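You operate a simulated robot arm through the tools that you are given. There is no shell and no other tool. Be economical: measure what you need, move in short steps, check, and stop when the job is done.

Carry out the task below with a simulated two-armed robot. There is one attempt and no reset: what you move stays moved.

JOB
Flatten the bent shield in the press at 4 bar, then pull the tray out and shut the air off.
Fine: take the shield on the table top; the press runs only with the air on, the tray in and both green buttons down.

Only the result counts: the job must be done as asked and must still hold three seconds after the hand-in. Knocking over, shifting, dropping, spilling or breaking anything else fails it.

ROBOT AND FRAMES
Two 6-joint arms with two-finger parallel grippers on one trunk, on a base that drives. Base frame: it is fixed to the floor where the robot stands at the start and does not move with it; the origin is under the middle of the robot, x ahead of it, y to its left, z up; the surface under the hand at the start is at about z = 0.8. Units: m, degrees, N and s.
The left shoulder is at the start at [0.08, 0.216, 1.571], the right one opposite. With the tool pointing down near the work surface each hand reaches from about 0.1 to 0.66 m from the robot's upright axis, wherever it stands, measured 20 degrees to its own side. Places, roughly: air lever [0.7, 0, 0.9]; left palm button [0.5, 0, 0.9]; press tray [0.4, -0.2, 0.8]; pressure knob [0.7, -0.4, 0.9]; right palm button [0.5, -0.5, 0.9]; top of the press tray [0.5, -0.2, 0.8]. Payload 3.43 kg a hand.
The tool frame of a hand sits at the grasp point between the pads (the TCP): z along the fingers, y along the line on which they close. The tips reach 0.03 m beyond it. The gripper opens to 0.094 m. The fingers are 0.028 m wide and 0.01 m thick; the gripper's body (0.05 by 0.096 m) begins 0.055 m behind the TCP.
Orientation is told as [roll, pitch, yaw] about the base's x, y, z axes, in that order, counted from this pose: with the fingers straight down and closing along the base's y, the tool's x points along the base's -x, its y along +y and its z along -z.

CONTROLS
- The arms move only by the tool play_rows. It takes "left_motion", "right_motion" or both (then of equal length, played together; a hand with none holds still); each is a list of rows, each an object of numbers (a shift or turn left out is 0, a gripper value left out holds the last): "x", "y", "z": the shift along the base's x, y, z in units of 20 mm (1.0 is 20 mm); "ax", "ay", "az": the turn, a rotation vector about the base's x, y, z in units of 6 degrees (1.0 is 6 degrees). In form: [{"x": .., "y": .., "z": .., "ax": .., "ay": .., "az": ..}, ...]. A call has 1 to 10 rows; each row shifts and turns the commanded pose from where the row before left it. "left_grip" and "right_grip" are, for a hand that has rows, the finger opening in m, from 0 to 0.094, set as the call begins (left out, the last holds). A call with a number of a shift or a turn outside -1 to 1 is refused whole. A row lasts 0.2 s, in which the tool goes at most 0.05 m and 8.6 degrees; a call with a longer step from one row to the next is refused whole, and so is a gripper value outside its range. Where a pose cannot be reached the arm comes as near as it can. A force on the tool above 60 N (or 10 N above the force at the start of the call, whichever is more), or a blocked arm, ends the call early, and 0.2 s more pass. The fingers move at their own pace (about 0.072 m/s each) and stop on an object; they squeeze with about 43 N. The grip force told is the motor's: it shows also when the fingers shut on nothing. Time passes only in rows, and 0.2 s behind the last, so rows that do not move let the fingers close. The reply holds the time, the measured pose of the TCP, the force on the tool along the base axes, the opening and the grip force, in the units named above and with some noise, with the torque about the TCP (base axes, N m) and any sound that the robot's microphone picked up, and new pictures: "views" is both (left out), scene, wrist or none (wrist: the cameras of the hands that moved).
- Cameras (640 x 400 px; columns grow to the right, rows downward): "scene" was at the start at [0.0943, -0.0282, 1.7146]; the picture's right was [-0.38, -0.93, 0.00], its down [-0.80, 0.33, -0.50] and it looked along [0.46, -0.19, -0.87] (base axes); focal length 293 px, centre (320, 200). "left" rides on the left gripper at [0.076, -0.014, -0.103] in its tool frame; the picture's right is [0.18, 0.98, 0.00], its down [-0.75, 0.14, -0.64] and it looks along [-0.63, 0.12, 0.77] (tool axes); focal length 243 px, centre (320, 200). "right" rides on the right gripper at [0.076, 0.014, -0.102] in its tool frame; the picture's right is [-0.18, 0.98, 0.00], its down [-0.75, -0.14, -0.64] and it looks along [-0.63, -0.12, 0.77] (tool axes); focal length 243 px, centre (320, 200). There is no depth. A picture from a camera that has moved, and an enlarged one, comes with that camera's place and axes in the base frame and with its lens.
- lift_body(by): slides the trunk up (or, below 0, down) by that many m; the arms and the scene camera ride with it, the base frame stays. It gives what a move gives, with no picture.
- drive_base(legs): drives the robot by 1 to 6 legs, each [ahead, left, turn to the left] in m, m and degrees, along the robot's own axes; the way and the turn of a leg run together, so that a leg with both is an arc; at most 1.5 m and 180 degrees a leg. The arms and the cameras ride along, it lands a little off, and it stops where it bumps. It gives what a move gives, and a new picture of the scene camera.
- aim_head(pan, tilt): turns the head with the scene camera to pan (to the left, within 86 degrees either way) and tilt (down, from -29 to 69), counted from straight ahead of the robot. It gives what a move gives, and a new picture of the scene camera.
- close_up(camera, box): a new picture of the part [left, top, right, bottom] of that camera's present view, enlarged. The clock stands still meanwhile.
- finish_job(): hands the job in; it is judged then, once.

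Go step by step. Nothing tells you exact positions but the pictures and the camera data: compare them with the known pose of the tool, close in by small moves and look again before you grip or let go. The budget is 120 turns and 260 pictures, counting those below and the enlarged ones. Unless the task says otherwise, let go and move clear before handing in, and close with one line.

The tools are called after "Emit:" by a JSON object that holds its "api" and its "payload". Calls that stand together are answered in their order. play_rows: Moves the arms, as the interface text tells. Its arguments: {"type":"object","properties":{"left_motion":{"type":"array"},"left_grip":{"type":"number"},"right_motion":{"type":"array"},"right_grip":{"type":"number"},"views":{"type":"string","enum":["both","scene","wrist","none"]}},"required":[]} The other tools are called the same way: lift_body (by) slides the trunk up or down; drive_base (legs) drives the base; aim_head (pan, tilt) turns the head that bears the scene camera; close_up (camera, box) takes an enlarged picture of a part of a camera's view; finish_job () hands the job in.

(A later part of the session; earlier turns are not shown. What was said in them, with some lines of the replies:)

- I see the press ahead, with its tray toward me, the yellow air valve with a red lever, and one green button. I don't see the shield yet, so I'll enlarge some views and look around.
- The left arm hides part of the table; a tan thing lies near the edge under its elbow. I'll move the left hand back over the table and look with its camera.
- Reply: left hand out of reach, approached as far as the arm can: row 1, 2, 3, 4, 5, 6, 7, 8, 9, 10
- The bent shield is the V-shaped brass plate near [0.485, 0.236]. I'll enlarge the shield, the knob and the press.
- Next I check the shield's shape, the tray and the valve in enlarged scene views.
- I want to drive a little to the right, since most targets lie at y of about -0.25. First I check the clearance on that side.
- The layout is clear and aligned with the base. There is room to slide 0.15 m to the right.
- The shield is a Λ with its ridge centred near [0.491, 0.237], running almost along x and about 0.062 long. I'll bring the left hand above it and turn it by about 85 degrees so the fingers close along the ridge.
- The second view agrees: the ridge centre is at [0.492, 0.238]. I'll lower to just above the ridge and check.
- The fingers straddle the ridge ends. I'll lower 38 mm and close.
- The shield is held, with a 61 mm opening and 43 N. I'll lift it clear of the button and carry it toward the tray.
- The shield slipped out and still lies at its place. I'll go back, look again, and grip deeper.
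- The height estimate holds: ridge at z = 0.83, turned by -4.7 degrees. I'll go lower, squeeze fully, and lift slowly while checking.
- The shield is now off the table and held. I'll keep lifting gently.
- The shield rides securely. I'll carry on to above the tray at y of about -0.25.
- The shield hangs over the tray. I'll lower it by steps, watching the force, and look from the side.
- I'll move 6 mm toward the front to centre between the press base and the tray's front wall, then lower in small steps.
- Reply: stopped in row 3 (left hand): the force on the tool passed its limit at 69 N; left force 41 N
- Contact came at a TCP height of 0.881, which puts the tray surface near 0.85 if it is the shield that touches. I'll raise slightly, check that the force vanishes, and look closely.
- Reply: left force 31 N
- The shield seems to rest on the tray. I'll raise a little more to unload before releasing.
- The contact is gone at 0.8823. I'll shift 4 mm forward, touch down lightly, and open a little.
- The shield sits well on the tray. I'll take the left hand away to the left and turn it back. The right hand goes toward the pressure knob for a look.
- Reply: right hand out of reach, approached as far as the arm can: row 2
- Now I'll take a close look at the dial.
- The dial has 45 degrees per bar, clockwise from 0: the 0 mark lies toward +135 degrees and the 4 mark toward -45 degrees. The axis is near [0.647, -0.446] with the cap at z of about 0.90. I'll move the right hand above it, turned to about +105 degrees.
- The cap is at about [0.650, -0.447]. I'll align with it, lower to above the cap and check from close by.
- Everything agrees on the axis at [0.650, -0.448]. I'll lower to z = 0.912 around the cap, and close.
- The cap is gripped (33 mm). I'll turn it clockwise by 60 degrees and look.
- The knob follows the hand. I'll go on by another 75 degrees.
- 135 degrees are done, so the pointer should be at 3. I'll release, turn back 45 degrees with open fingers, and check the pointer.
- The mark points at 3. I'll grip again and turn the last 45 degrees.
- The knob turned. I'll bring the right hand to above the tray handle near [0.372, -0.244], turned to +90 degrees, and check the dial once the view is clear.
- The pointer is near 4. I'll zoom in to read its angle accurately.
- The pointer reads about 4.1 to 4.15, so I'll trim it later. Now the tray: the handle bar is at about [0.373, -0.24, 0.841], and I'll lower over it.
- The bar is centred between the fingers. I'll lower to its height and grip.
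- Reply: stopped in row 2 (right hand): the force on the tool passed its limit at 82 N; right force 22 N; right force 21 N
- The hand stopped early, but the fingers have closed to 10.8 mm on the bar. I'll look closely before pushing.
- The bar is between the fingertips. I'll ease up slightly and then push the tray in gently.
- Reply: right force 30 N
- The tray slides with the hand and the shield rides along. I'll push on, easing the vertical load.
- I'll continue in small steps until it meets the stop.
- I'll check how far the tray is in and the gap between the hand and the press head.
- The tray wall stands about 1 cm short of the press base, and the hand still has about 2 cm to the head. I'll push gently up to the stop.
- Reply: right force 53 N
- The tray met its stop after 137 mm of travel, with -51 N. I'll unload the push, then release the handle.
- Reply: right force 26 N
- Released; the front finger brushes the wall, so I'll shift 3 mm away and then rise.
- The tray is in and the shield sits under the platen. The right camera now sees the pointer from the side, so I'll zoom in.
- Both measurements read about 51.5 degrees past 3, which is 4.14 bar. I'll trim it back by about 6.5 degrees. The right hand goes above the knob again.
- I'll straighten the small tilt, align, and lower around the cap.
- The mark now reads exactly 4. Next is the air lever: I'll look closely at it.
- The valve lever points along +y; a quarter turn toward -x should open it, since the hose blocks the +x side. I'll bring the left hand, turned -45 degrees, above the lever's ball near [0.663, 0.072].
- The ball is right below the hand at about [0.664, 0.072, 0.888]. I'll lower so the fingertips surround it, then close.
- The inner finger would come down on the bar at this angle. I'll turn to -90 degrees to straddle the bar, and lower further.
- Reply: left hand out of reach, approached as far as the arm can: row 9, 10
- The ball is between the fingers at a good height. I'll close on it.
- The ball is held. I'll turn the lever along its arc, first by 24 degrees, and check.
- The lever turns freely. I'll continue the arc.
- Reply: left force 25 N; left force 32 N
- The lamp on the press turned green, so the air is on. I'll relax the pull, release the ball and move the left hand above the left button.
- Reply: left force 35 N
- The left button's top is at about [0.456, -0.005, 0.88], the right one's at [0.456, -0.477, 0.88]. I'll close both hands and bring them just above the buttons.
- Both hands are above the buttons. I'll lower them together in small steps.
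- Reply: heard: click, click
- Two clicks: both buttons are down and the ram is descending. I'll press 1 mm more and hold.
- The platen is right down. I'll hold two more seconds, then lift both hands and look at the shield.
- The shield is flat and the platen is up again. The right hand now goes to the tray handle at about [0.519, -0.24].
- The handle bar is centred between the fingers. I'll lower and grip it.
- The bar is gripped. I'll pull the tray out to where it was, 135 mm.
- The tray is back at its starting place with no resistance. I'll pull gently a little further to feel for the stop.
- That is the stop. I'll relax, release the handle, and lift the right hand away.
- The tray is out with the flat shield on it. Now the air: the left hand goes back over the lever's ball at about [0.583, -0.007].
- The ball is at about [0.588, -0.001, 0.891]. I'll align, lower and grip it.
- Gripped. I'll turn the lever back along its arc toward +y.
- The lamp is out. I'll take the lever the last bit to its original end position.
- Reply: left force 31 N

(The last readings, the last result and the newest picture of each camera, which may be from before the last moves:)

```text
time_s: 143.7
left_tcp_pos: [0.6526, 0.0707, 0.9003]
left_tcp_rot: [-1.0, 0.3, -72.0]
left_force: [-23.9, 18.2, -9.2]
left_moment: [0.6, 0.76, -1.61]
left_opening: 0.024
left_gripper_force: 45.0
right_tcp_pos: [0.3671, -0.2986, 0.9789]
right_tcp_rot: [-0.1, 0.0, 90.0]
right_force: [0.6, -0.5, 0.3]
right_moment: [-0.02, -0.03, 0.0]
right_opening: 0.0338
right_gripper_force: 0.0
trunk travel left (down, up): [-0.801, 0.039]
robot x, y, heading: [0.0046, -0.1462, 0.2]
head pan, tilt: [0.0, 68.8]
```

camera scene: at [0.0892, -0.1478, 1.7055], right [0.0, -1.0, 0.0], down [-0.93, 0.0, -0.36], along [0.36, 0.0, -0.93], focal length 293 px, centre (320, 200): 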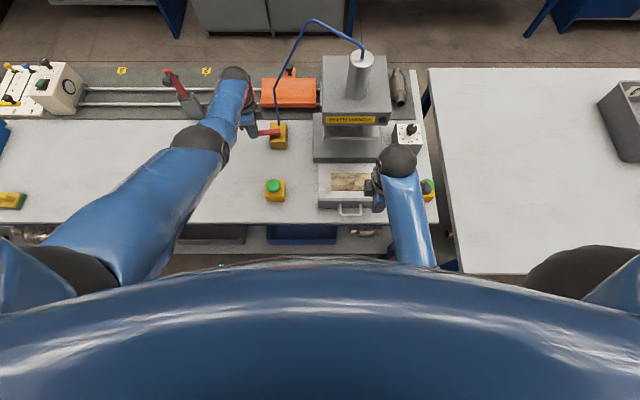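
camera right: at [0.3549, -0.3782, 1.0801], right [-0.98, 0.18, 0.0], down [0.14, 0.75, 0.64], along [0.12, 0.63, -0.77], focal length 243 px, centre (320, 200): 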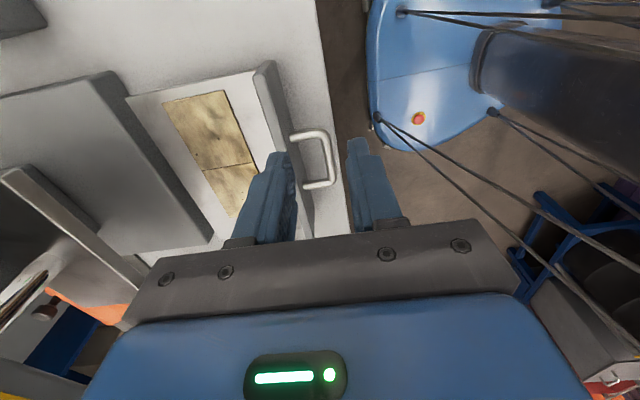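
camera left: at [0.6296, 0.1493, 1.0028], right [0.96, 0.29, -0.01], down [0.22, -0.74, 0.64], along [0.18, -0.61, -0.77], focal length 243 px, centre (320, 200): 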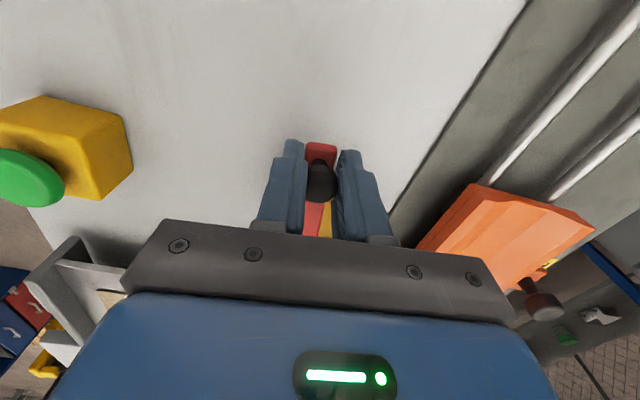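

The lever is at its stop. I'll unload, release and lift away.

Emit:
{"api": "play_rows", "payload": {"left_motion": [{"x": -0.3, "y": -0.1}, {}], "views": "none"}}

Emit:
{"api": "play_rows", "payload": {"left_motion": [{}, {}, {}], "left_grip": 0.055, "views": "none"}}

Emit:
{"api": "play_rows", "payload": {"left_motion": [{"z": 0.4}, {"z": 1}, {"z": 1}, {"z": 1}, {"z": 1}, {"x": -1, "y": 0.3}, {"x": -1, "y": 0.3}, {"x": -1, "y": 0.3}, {"x": -1, "y": 0.3}, {"x": -1, "y": 0.3}], "right_motion": [{"y": -1}, {"y": -1}, {"y": -1}, {"y": -1}, {"y": -1}, {"x": -1}, {"x": -1}, {"x": -1}, {}, {}], "views": "scene"}}

Emit:
{"api": "close_up", "payload": {"camera": "scene", "box": [220, 90, 440, 230]}}

```text
time_s: 144.3
left_tcp_pos: [0.6528, 0.0722, 0.9007]
left_tcp_rot: [-0.6, 0.2, -72.0]
left_force: [-17.4, 26.7, -3.8]
left_moment: [0.78, 0.48, -1.1]
left_opening: 0.0243
left_gripper_force: 45.3
right_tcp_pos: [0.3676, -0.2981, 0.9795]
right_tcp_rot: [-0.1, 0.1, 90.0]
right_force: [-0.8, 0.5, -0.5]
right_moment: [0.04, 0.01, -0.02]
right_opening: 0.0339
right_gripper_force: 0.0
trunk travel left (down, up): [-0.801, 0.039]
robot x, y, heading: [-0.0008, -0.1483, 0.1]
head pan, tilt: [0.0, 68.8]
```

```text
time_s: 145.1
left_tcp_pos: [0.6551, 0.0692, 0.8993]
left_tcp_rot: [-0.5, 0.1, -72.0]
left_force: [-0.7, 0.4, 0.0]
left_moment: [0.01, 0.0, 0.02]
left_opening: 0.0549
left_gripper_force: 0.0
right_tcp_pos: [0.3691, -0.3006, 0.9788]
right_tcp_rot: [0.0, -0.1, 90.1]
right_force: [-0.4, -0.8, 0.0]
right_moment: [-0.02, -0.04, 0.01]
right_opening: 0.0339
right_gripper_force: 0.0
trunk travel left (down, up): [-0.801, 0.039]
robot x, y, heading: [-0.0018, -0.1465, -0.0]
head pan, tilt: [0.0, 68.8]
```

```text
time_s: 147.3
left_tcp_pos: [0.6694, 0.0983, 0.9254]
left_tcp_rot: [-0.7, 0.3, -72.0]
left_force: [-0.3, 0.0, -0.4]
left_moment: [-0.02, 0.03, 0.01]
left_opening: 0.055
left_gripper_force: 0.0
left hand out of reach, approached as far as the arm can: row 2, 3, 4, 5, 6, 7, 8, 9, 10
right_tcp_pos: [0.3109, -0.4005, 0.9786]
right_tcp_rot: [0.1, 0.0, 89.9]
right_force: [-0.1, 0.4, -0.3]
right_moment: [-0.02, 0.04, -0.01]
right_opening: 0.0337
right_gripper_force: 0.1
trunk travel left (down, up): [-0.801, 0.039]
robot x, y, heading: [-0.0015, -0.1507, -0.0]
head pan, tilt: [0.0, 68.8]
camera scene: at [0.0893, -0.1515, 1.7054], right [0.0, -1.0, 0.0], down [-0.93, 0.0, -0.36], along [0.36, 0.0, -0.93], focal length 293 px, centre (320, 200)
```

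scene: 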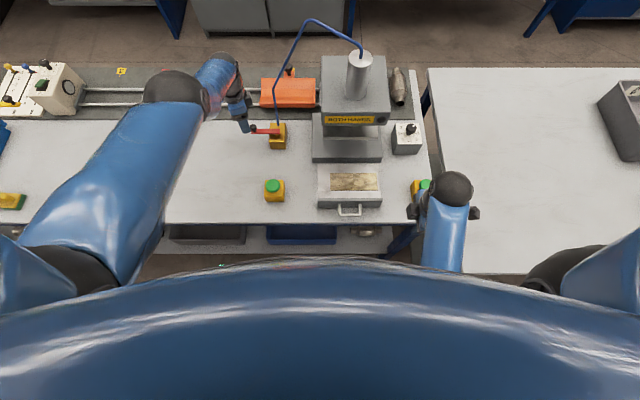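

```text
2.86 times, centred on (330, 160) of scene
camera zoom: at [0.0893, -0.1515, 1.7054], right [0.0, -1.0, 0.0], down [-0.93, 0.0, -0.36], along [0.36, 0.0, -0.93], focal length 838 px, centre (291, 314)
```

zoom: 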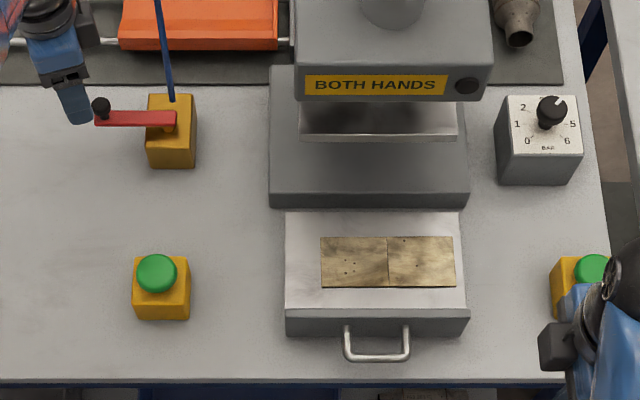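

The shield lies flat on the tray, the lamp is out and the lever is back at off. The left arm reached a limit while retreating, so I'll turn its wrist back to free it.

Emit:
{"api": "play_rows", "payload": {"left_motion": [{"az": 1}, {"az": 1}, {"az": 1}, {"az": 1}], "views": "both"}}

```text
time_s: 148.3
left_tcp_pos: [0.6677, 0.0994, 0.9269]
left_tcp_rot: [-0.4, 0.2, -47.9]
left_force: [-0.1, 0.7, 4.1]
left_moment: [-0.09, 0.07, -0.11]
left_opening: 0.0549
left_gripper_force: 0.0
right_tcp_pos: [0.3096, -0.401, 0.9792]
right_tcp_rot: [0.0, 0.0, 90.0]
right_force: [0.4, 0.4, -0.3]
right_moment: [0.0, 0.01, 0.0]
right_opening: 0.034
right_gripper_force: 0.0
trunk travel left (down, up): [-0.801, 0.039]
robot x, y, heading: [0.0004, -0.1467, -0.1]
head pan, tilt: [0.0, 68.8]
camera scene: at [0.0876, -0.1521, 1.7055], right [0.0, -1.0, 0.0], down [-0.93, 0.0, -0.36], along [0.36, 0.0, -0.93], focal length 293 px, centre (320, 200)
camera left: at [0.6075, 0.1476, 1.0299], right [0.61, 0.8, -0.01], down [0.62, -0.46, 0.64], along [0.5, -0.39, -0.77], focal length 243 px, centre (320, 200)
```

scene: 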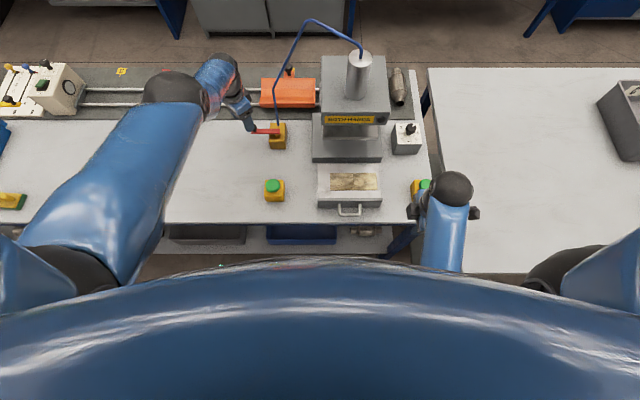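
left: 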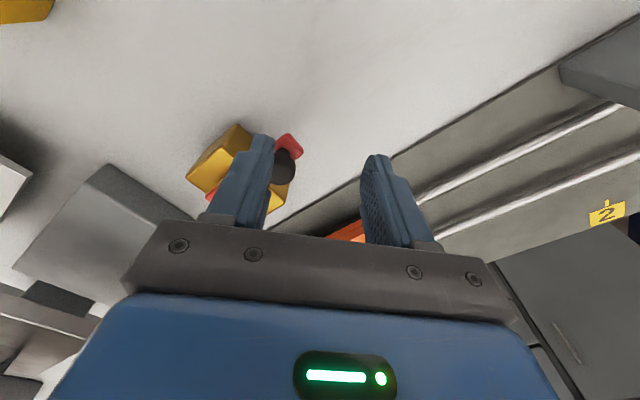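

The left fingertip may just touch the ball. I'll move straight up now.

Emit:
{"api": "play_rows", "payload": {"left_motion": [{"z": 0.5}, {"z": 0.5}, {"z": 0.5}], "views": "none"}}

```text
time_s: 149.1
left_tcp_pos: [0.681, 0.1006, 0.9481]
left_tcp_rot: [-0.7, 0.3, -48.1]
left_force: [0.5, -0.6, -0.6]
left_moment: [0.03, 0.0, 0.0]
left_opening: 0.0549
left_gripper_force: 0.1
left hand out of reach, approached as far as the arm can: row 1, 2, 3
right_tcp_pos: [0.3088, -0.4014, 0.9777]
right_tcp_rot: [0.0, 0.0, 89.9]
right_force: [-0.2, -0.4, -0.2]
right_moment: [0.0, 0.02, 0.01]
right_opening: 0.0338
right_gripper_force: 0.1
trunk travel left (down, up): [-0.801, 0.039]
robot x, y, heading: [0.001, -0.1509, -0.3]
head pan, tilt: [0.0, 68.8]
```

Emit:
{"api": "play_rows", "payload": {"left_motion": [{"z": 0.5, "az": 1}, {"z": 0.5, "az": 1}, {"az": 1}, {"az": 1}, {"az": 1}, {"az": 1}, {"az": 1}, {"az": 1}], "views": "scene"}}

```text
time_s: 150.9
left_tcp_pos: [0.6912, 0.1009, 0.9649]
left_tcp_rot: [-0.6, 0.3, 0.1]
left_force: [0.1, 0.1, 0.0]
left_moment: [-0.01, 0.02, -0.02]
left_opening: 0.0548
left_gripper_force: 0.1
left hand out of reach, approached as far as the arm can: row 1, 2
right_tcp_pos: [0.3102, -0.402, 0.9775]
right_tcp_rot: [0.0, 0.0, 89.9]
right_force: [0.1, -0.4, -0.1]
right_moment: [0.02, 0.01, -0.03]
right_opening: 0.0339
right_gripper_force: 0.1
trunk travel left (down, up): [-0.801, 0.039]
robot x, y, heading: [-0.001, -0.1515, 0.2]
head pan, tilt: [0.0, 68.8]
camera scene: at [0.089, -0.152, 1.7054], right [0.0, -1.0, 0.0], down [-0.93, 0.0, -0.36], along [0.36, 0.0, -0.93], focal length 293 px, centre (320, 200)
```

scene: 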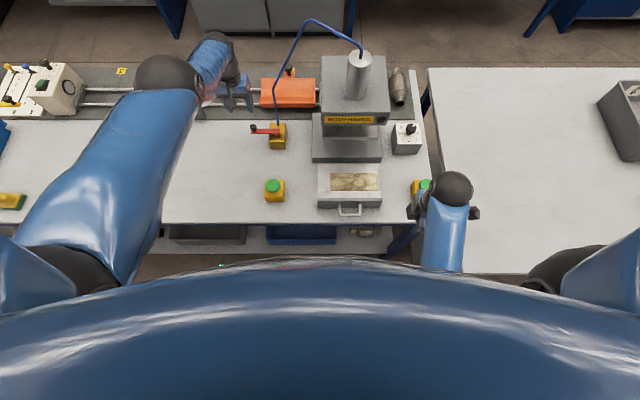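

The left arm is stretched in another elbow posture near the red clamp lever. I'll zoom in there before moving further.

Emit:
{"api": "close_up", "payload": {"camera": "scene", "box": [120, 20, 290, 150]}}

Emit:
{"api": "close_up", "payload": {"camera": "left", "box": [0, 0, 640, 400]}}

```text
3.08 times, centred on (205, 85) of scene
camera zoom: at [0.089, -0.152, 1.7054], right [0.0, -1.0, 0.0], down [-0.93, 0.0, -0.36], along [0.36, 0.0, -0.93], focal length 903 px, centre (674, 554)
```

zoom: 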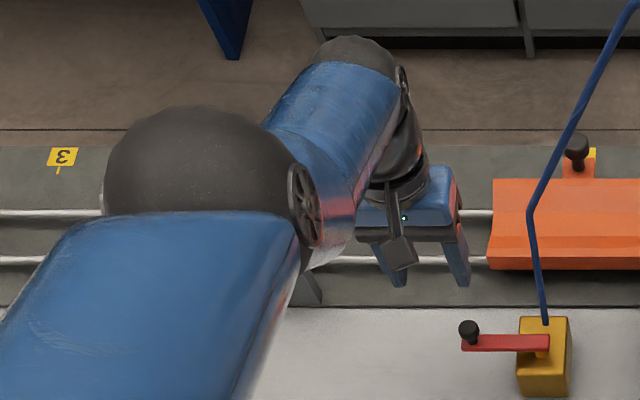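

```text
1.00 times, centred on (320, 200) of left (not enlarged: the box is as wide or as high as the picture)
camera zoom: at [0.6147, 0.0876, 1.0684], right [-0.19, 0.98, -0.01], down [0.76, 0.15, 0.64], along [0.63, 0.11, -0.77], focal length 243 px, centre (320, 200)
```

zoom: 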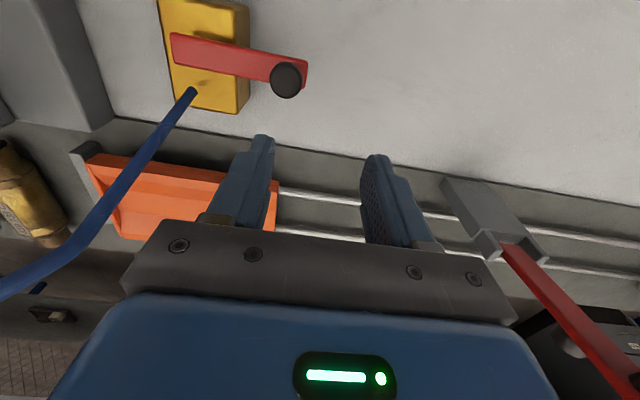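

The lever and clamp look untouched. I'll draw the left hand straight back toward the robot.

Emit:
{"api": "play_rows", "payload": {"left_motion": [{"x": -0.6}, {"x": -0.6}, {"x": -0.6}, {"x": -0.6}], "views": "both"}}

```text
time_s: 151.9
left_tcp_pos: [0.6806, 0.1028, 0.9454]
left_tcp_rot: [-0.6, 0.3, 0.0]
left_force: [0.1, 0.1, 0.6]
left_moment: [0.01, -0.01, 0.01]
left_opening: 0.0549
left_gripper_force: 0.1
left hand out of reach, approached as far as the arm can: row 1, 2, 3, 4
right_tcp_pos: [0.3097, -0.4019, 0.9789]
right_tcp_rot: [0.1, 0.0, 90.0]
right_force: [-0.5, -0.1, 0.1]
right_moment: [-0.05, 0.0, 0.02]
right_opening: 0.0341
right_gripper_force: 0.0
trunk travel left (down, up): [-0.801, 0.039]
robot x, y, heading: [0.0006, -0.1465, -0.0]
head pan, tilt: [0.0, 68.8]
camera scene: at [0.0891, -0.1519, 1.7054], right [0.0, -1.0, 0.0], down [-0.93, 0.0, -0.36], along [0.36, 0.0, -0.93], focal length 293 px, centre (320, 200)
camera left: at [0.6047, 0.09, 1.0489], right [-0.18, 0.98, -0.01], down [0.76, 0.15, 0.64], along [0.63, 0.11, -0.77], focal length 243 px, centre (320, 200)
```

scene: 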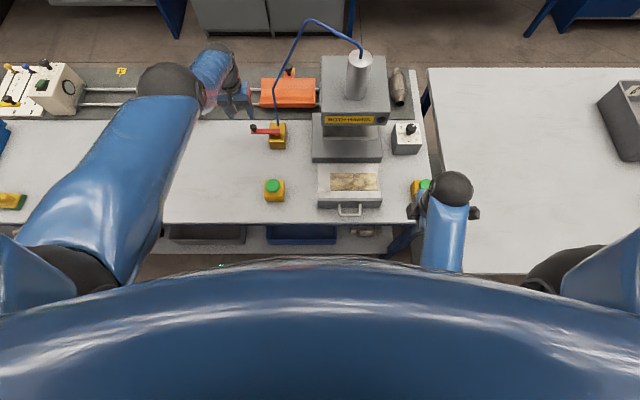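
left: 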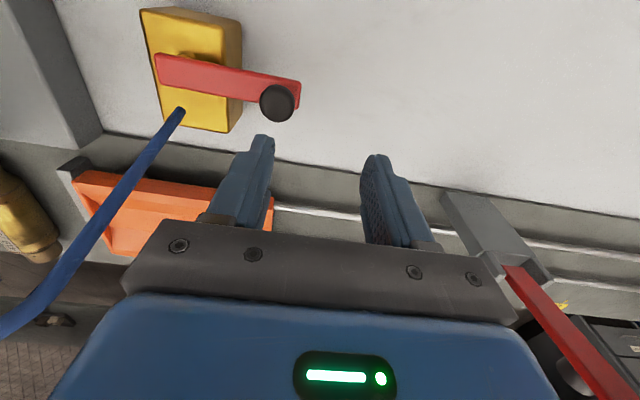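

The arm is folded as far as this posture allows, but the hand is free of the lever. I'll raise it a little for clearance and check the whole scene once more.

Emit:
{"api": "play_rows", "payload": {"left_motion": [{"x": 0.5, "z": 0.5}, {"x": 0.5, "z": 0.5}, {"x": 0.3, "z": 0.5}, {"z": 0.5}, {}], "views": "none"}}

Emit:
{"api": "close_up", "payload": {"camera": "scene", "box": [200, 60, 440, 230]}}

```text
time_s: 153.1
left_tcp_pos: [0.7002, 0.1027, 0.9887]
left_tcp_rot: [-0.6, 0.2, -0.1]
left_force: [0.0, -0.1, 0.0]
left_moment: [0.02, -0.03, -0.04]
left_opening: 0.0548
left_gripper_force: 0.1
left hand out of reach, approached as far as the arm can: row 2
right_tcp_pos: [0.3103, -0.401, 0.9778]
right_tcp_rot: [0.0, 0.0, 90.0]
right_force: [0.9, -0.6, 0.1]
right_moment: [0.0, 0.02, 0.0]
right_opening: 0.034
right_gripper_force: 0.0
trunk travel left (down, up): [-0.801, 0.039]
robot x, y, heading: [0.004, -0.1497, 0.0]
head pan, tilt: [0.0, 68.8]
```

```text
2.35 times, centred on (320, 145) of scene
camera zoom: at [0.0888, -0.1519, 1.7054], right [0.0, -1.0, 0.0], down [-0.93, 0.0, -0.36], along [0.36, 0.0, -0.93], focal length 690 px, centre (320, 329)
```

zoom: 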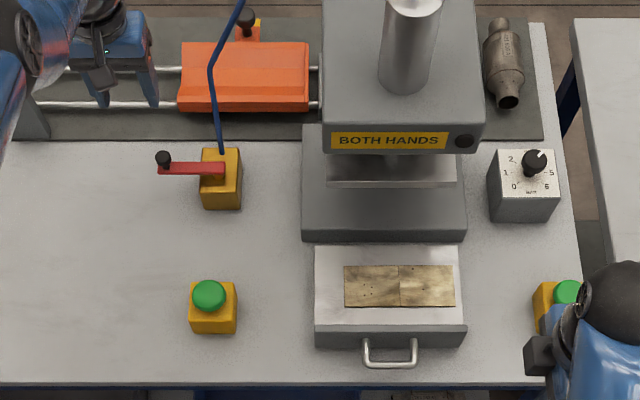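

The shield lies flat on the pulled-out tray, the lever is back at off, the lamp is out and both hands are clear. I'm handing the job in.

Emit:
{"api": "finish_job", "payload": {}}

```text
The job is handed in.
```

The shield was flattened with the pressure knob at the 4 bar mark. The tray is pulled out to its stop with the flat shield on it, and the air is shut off.
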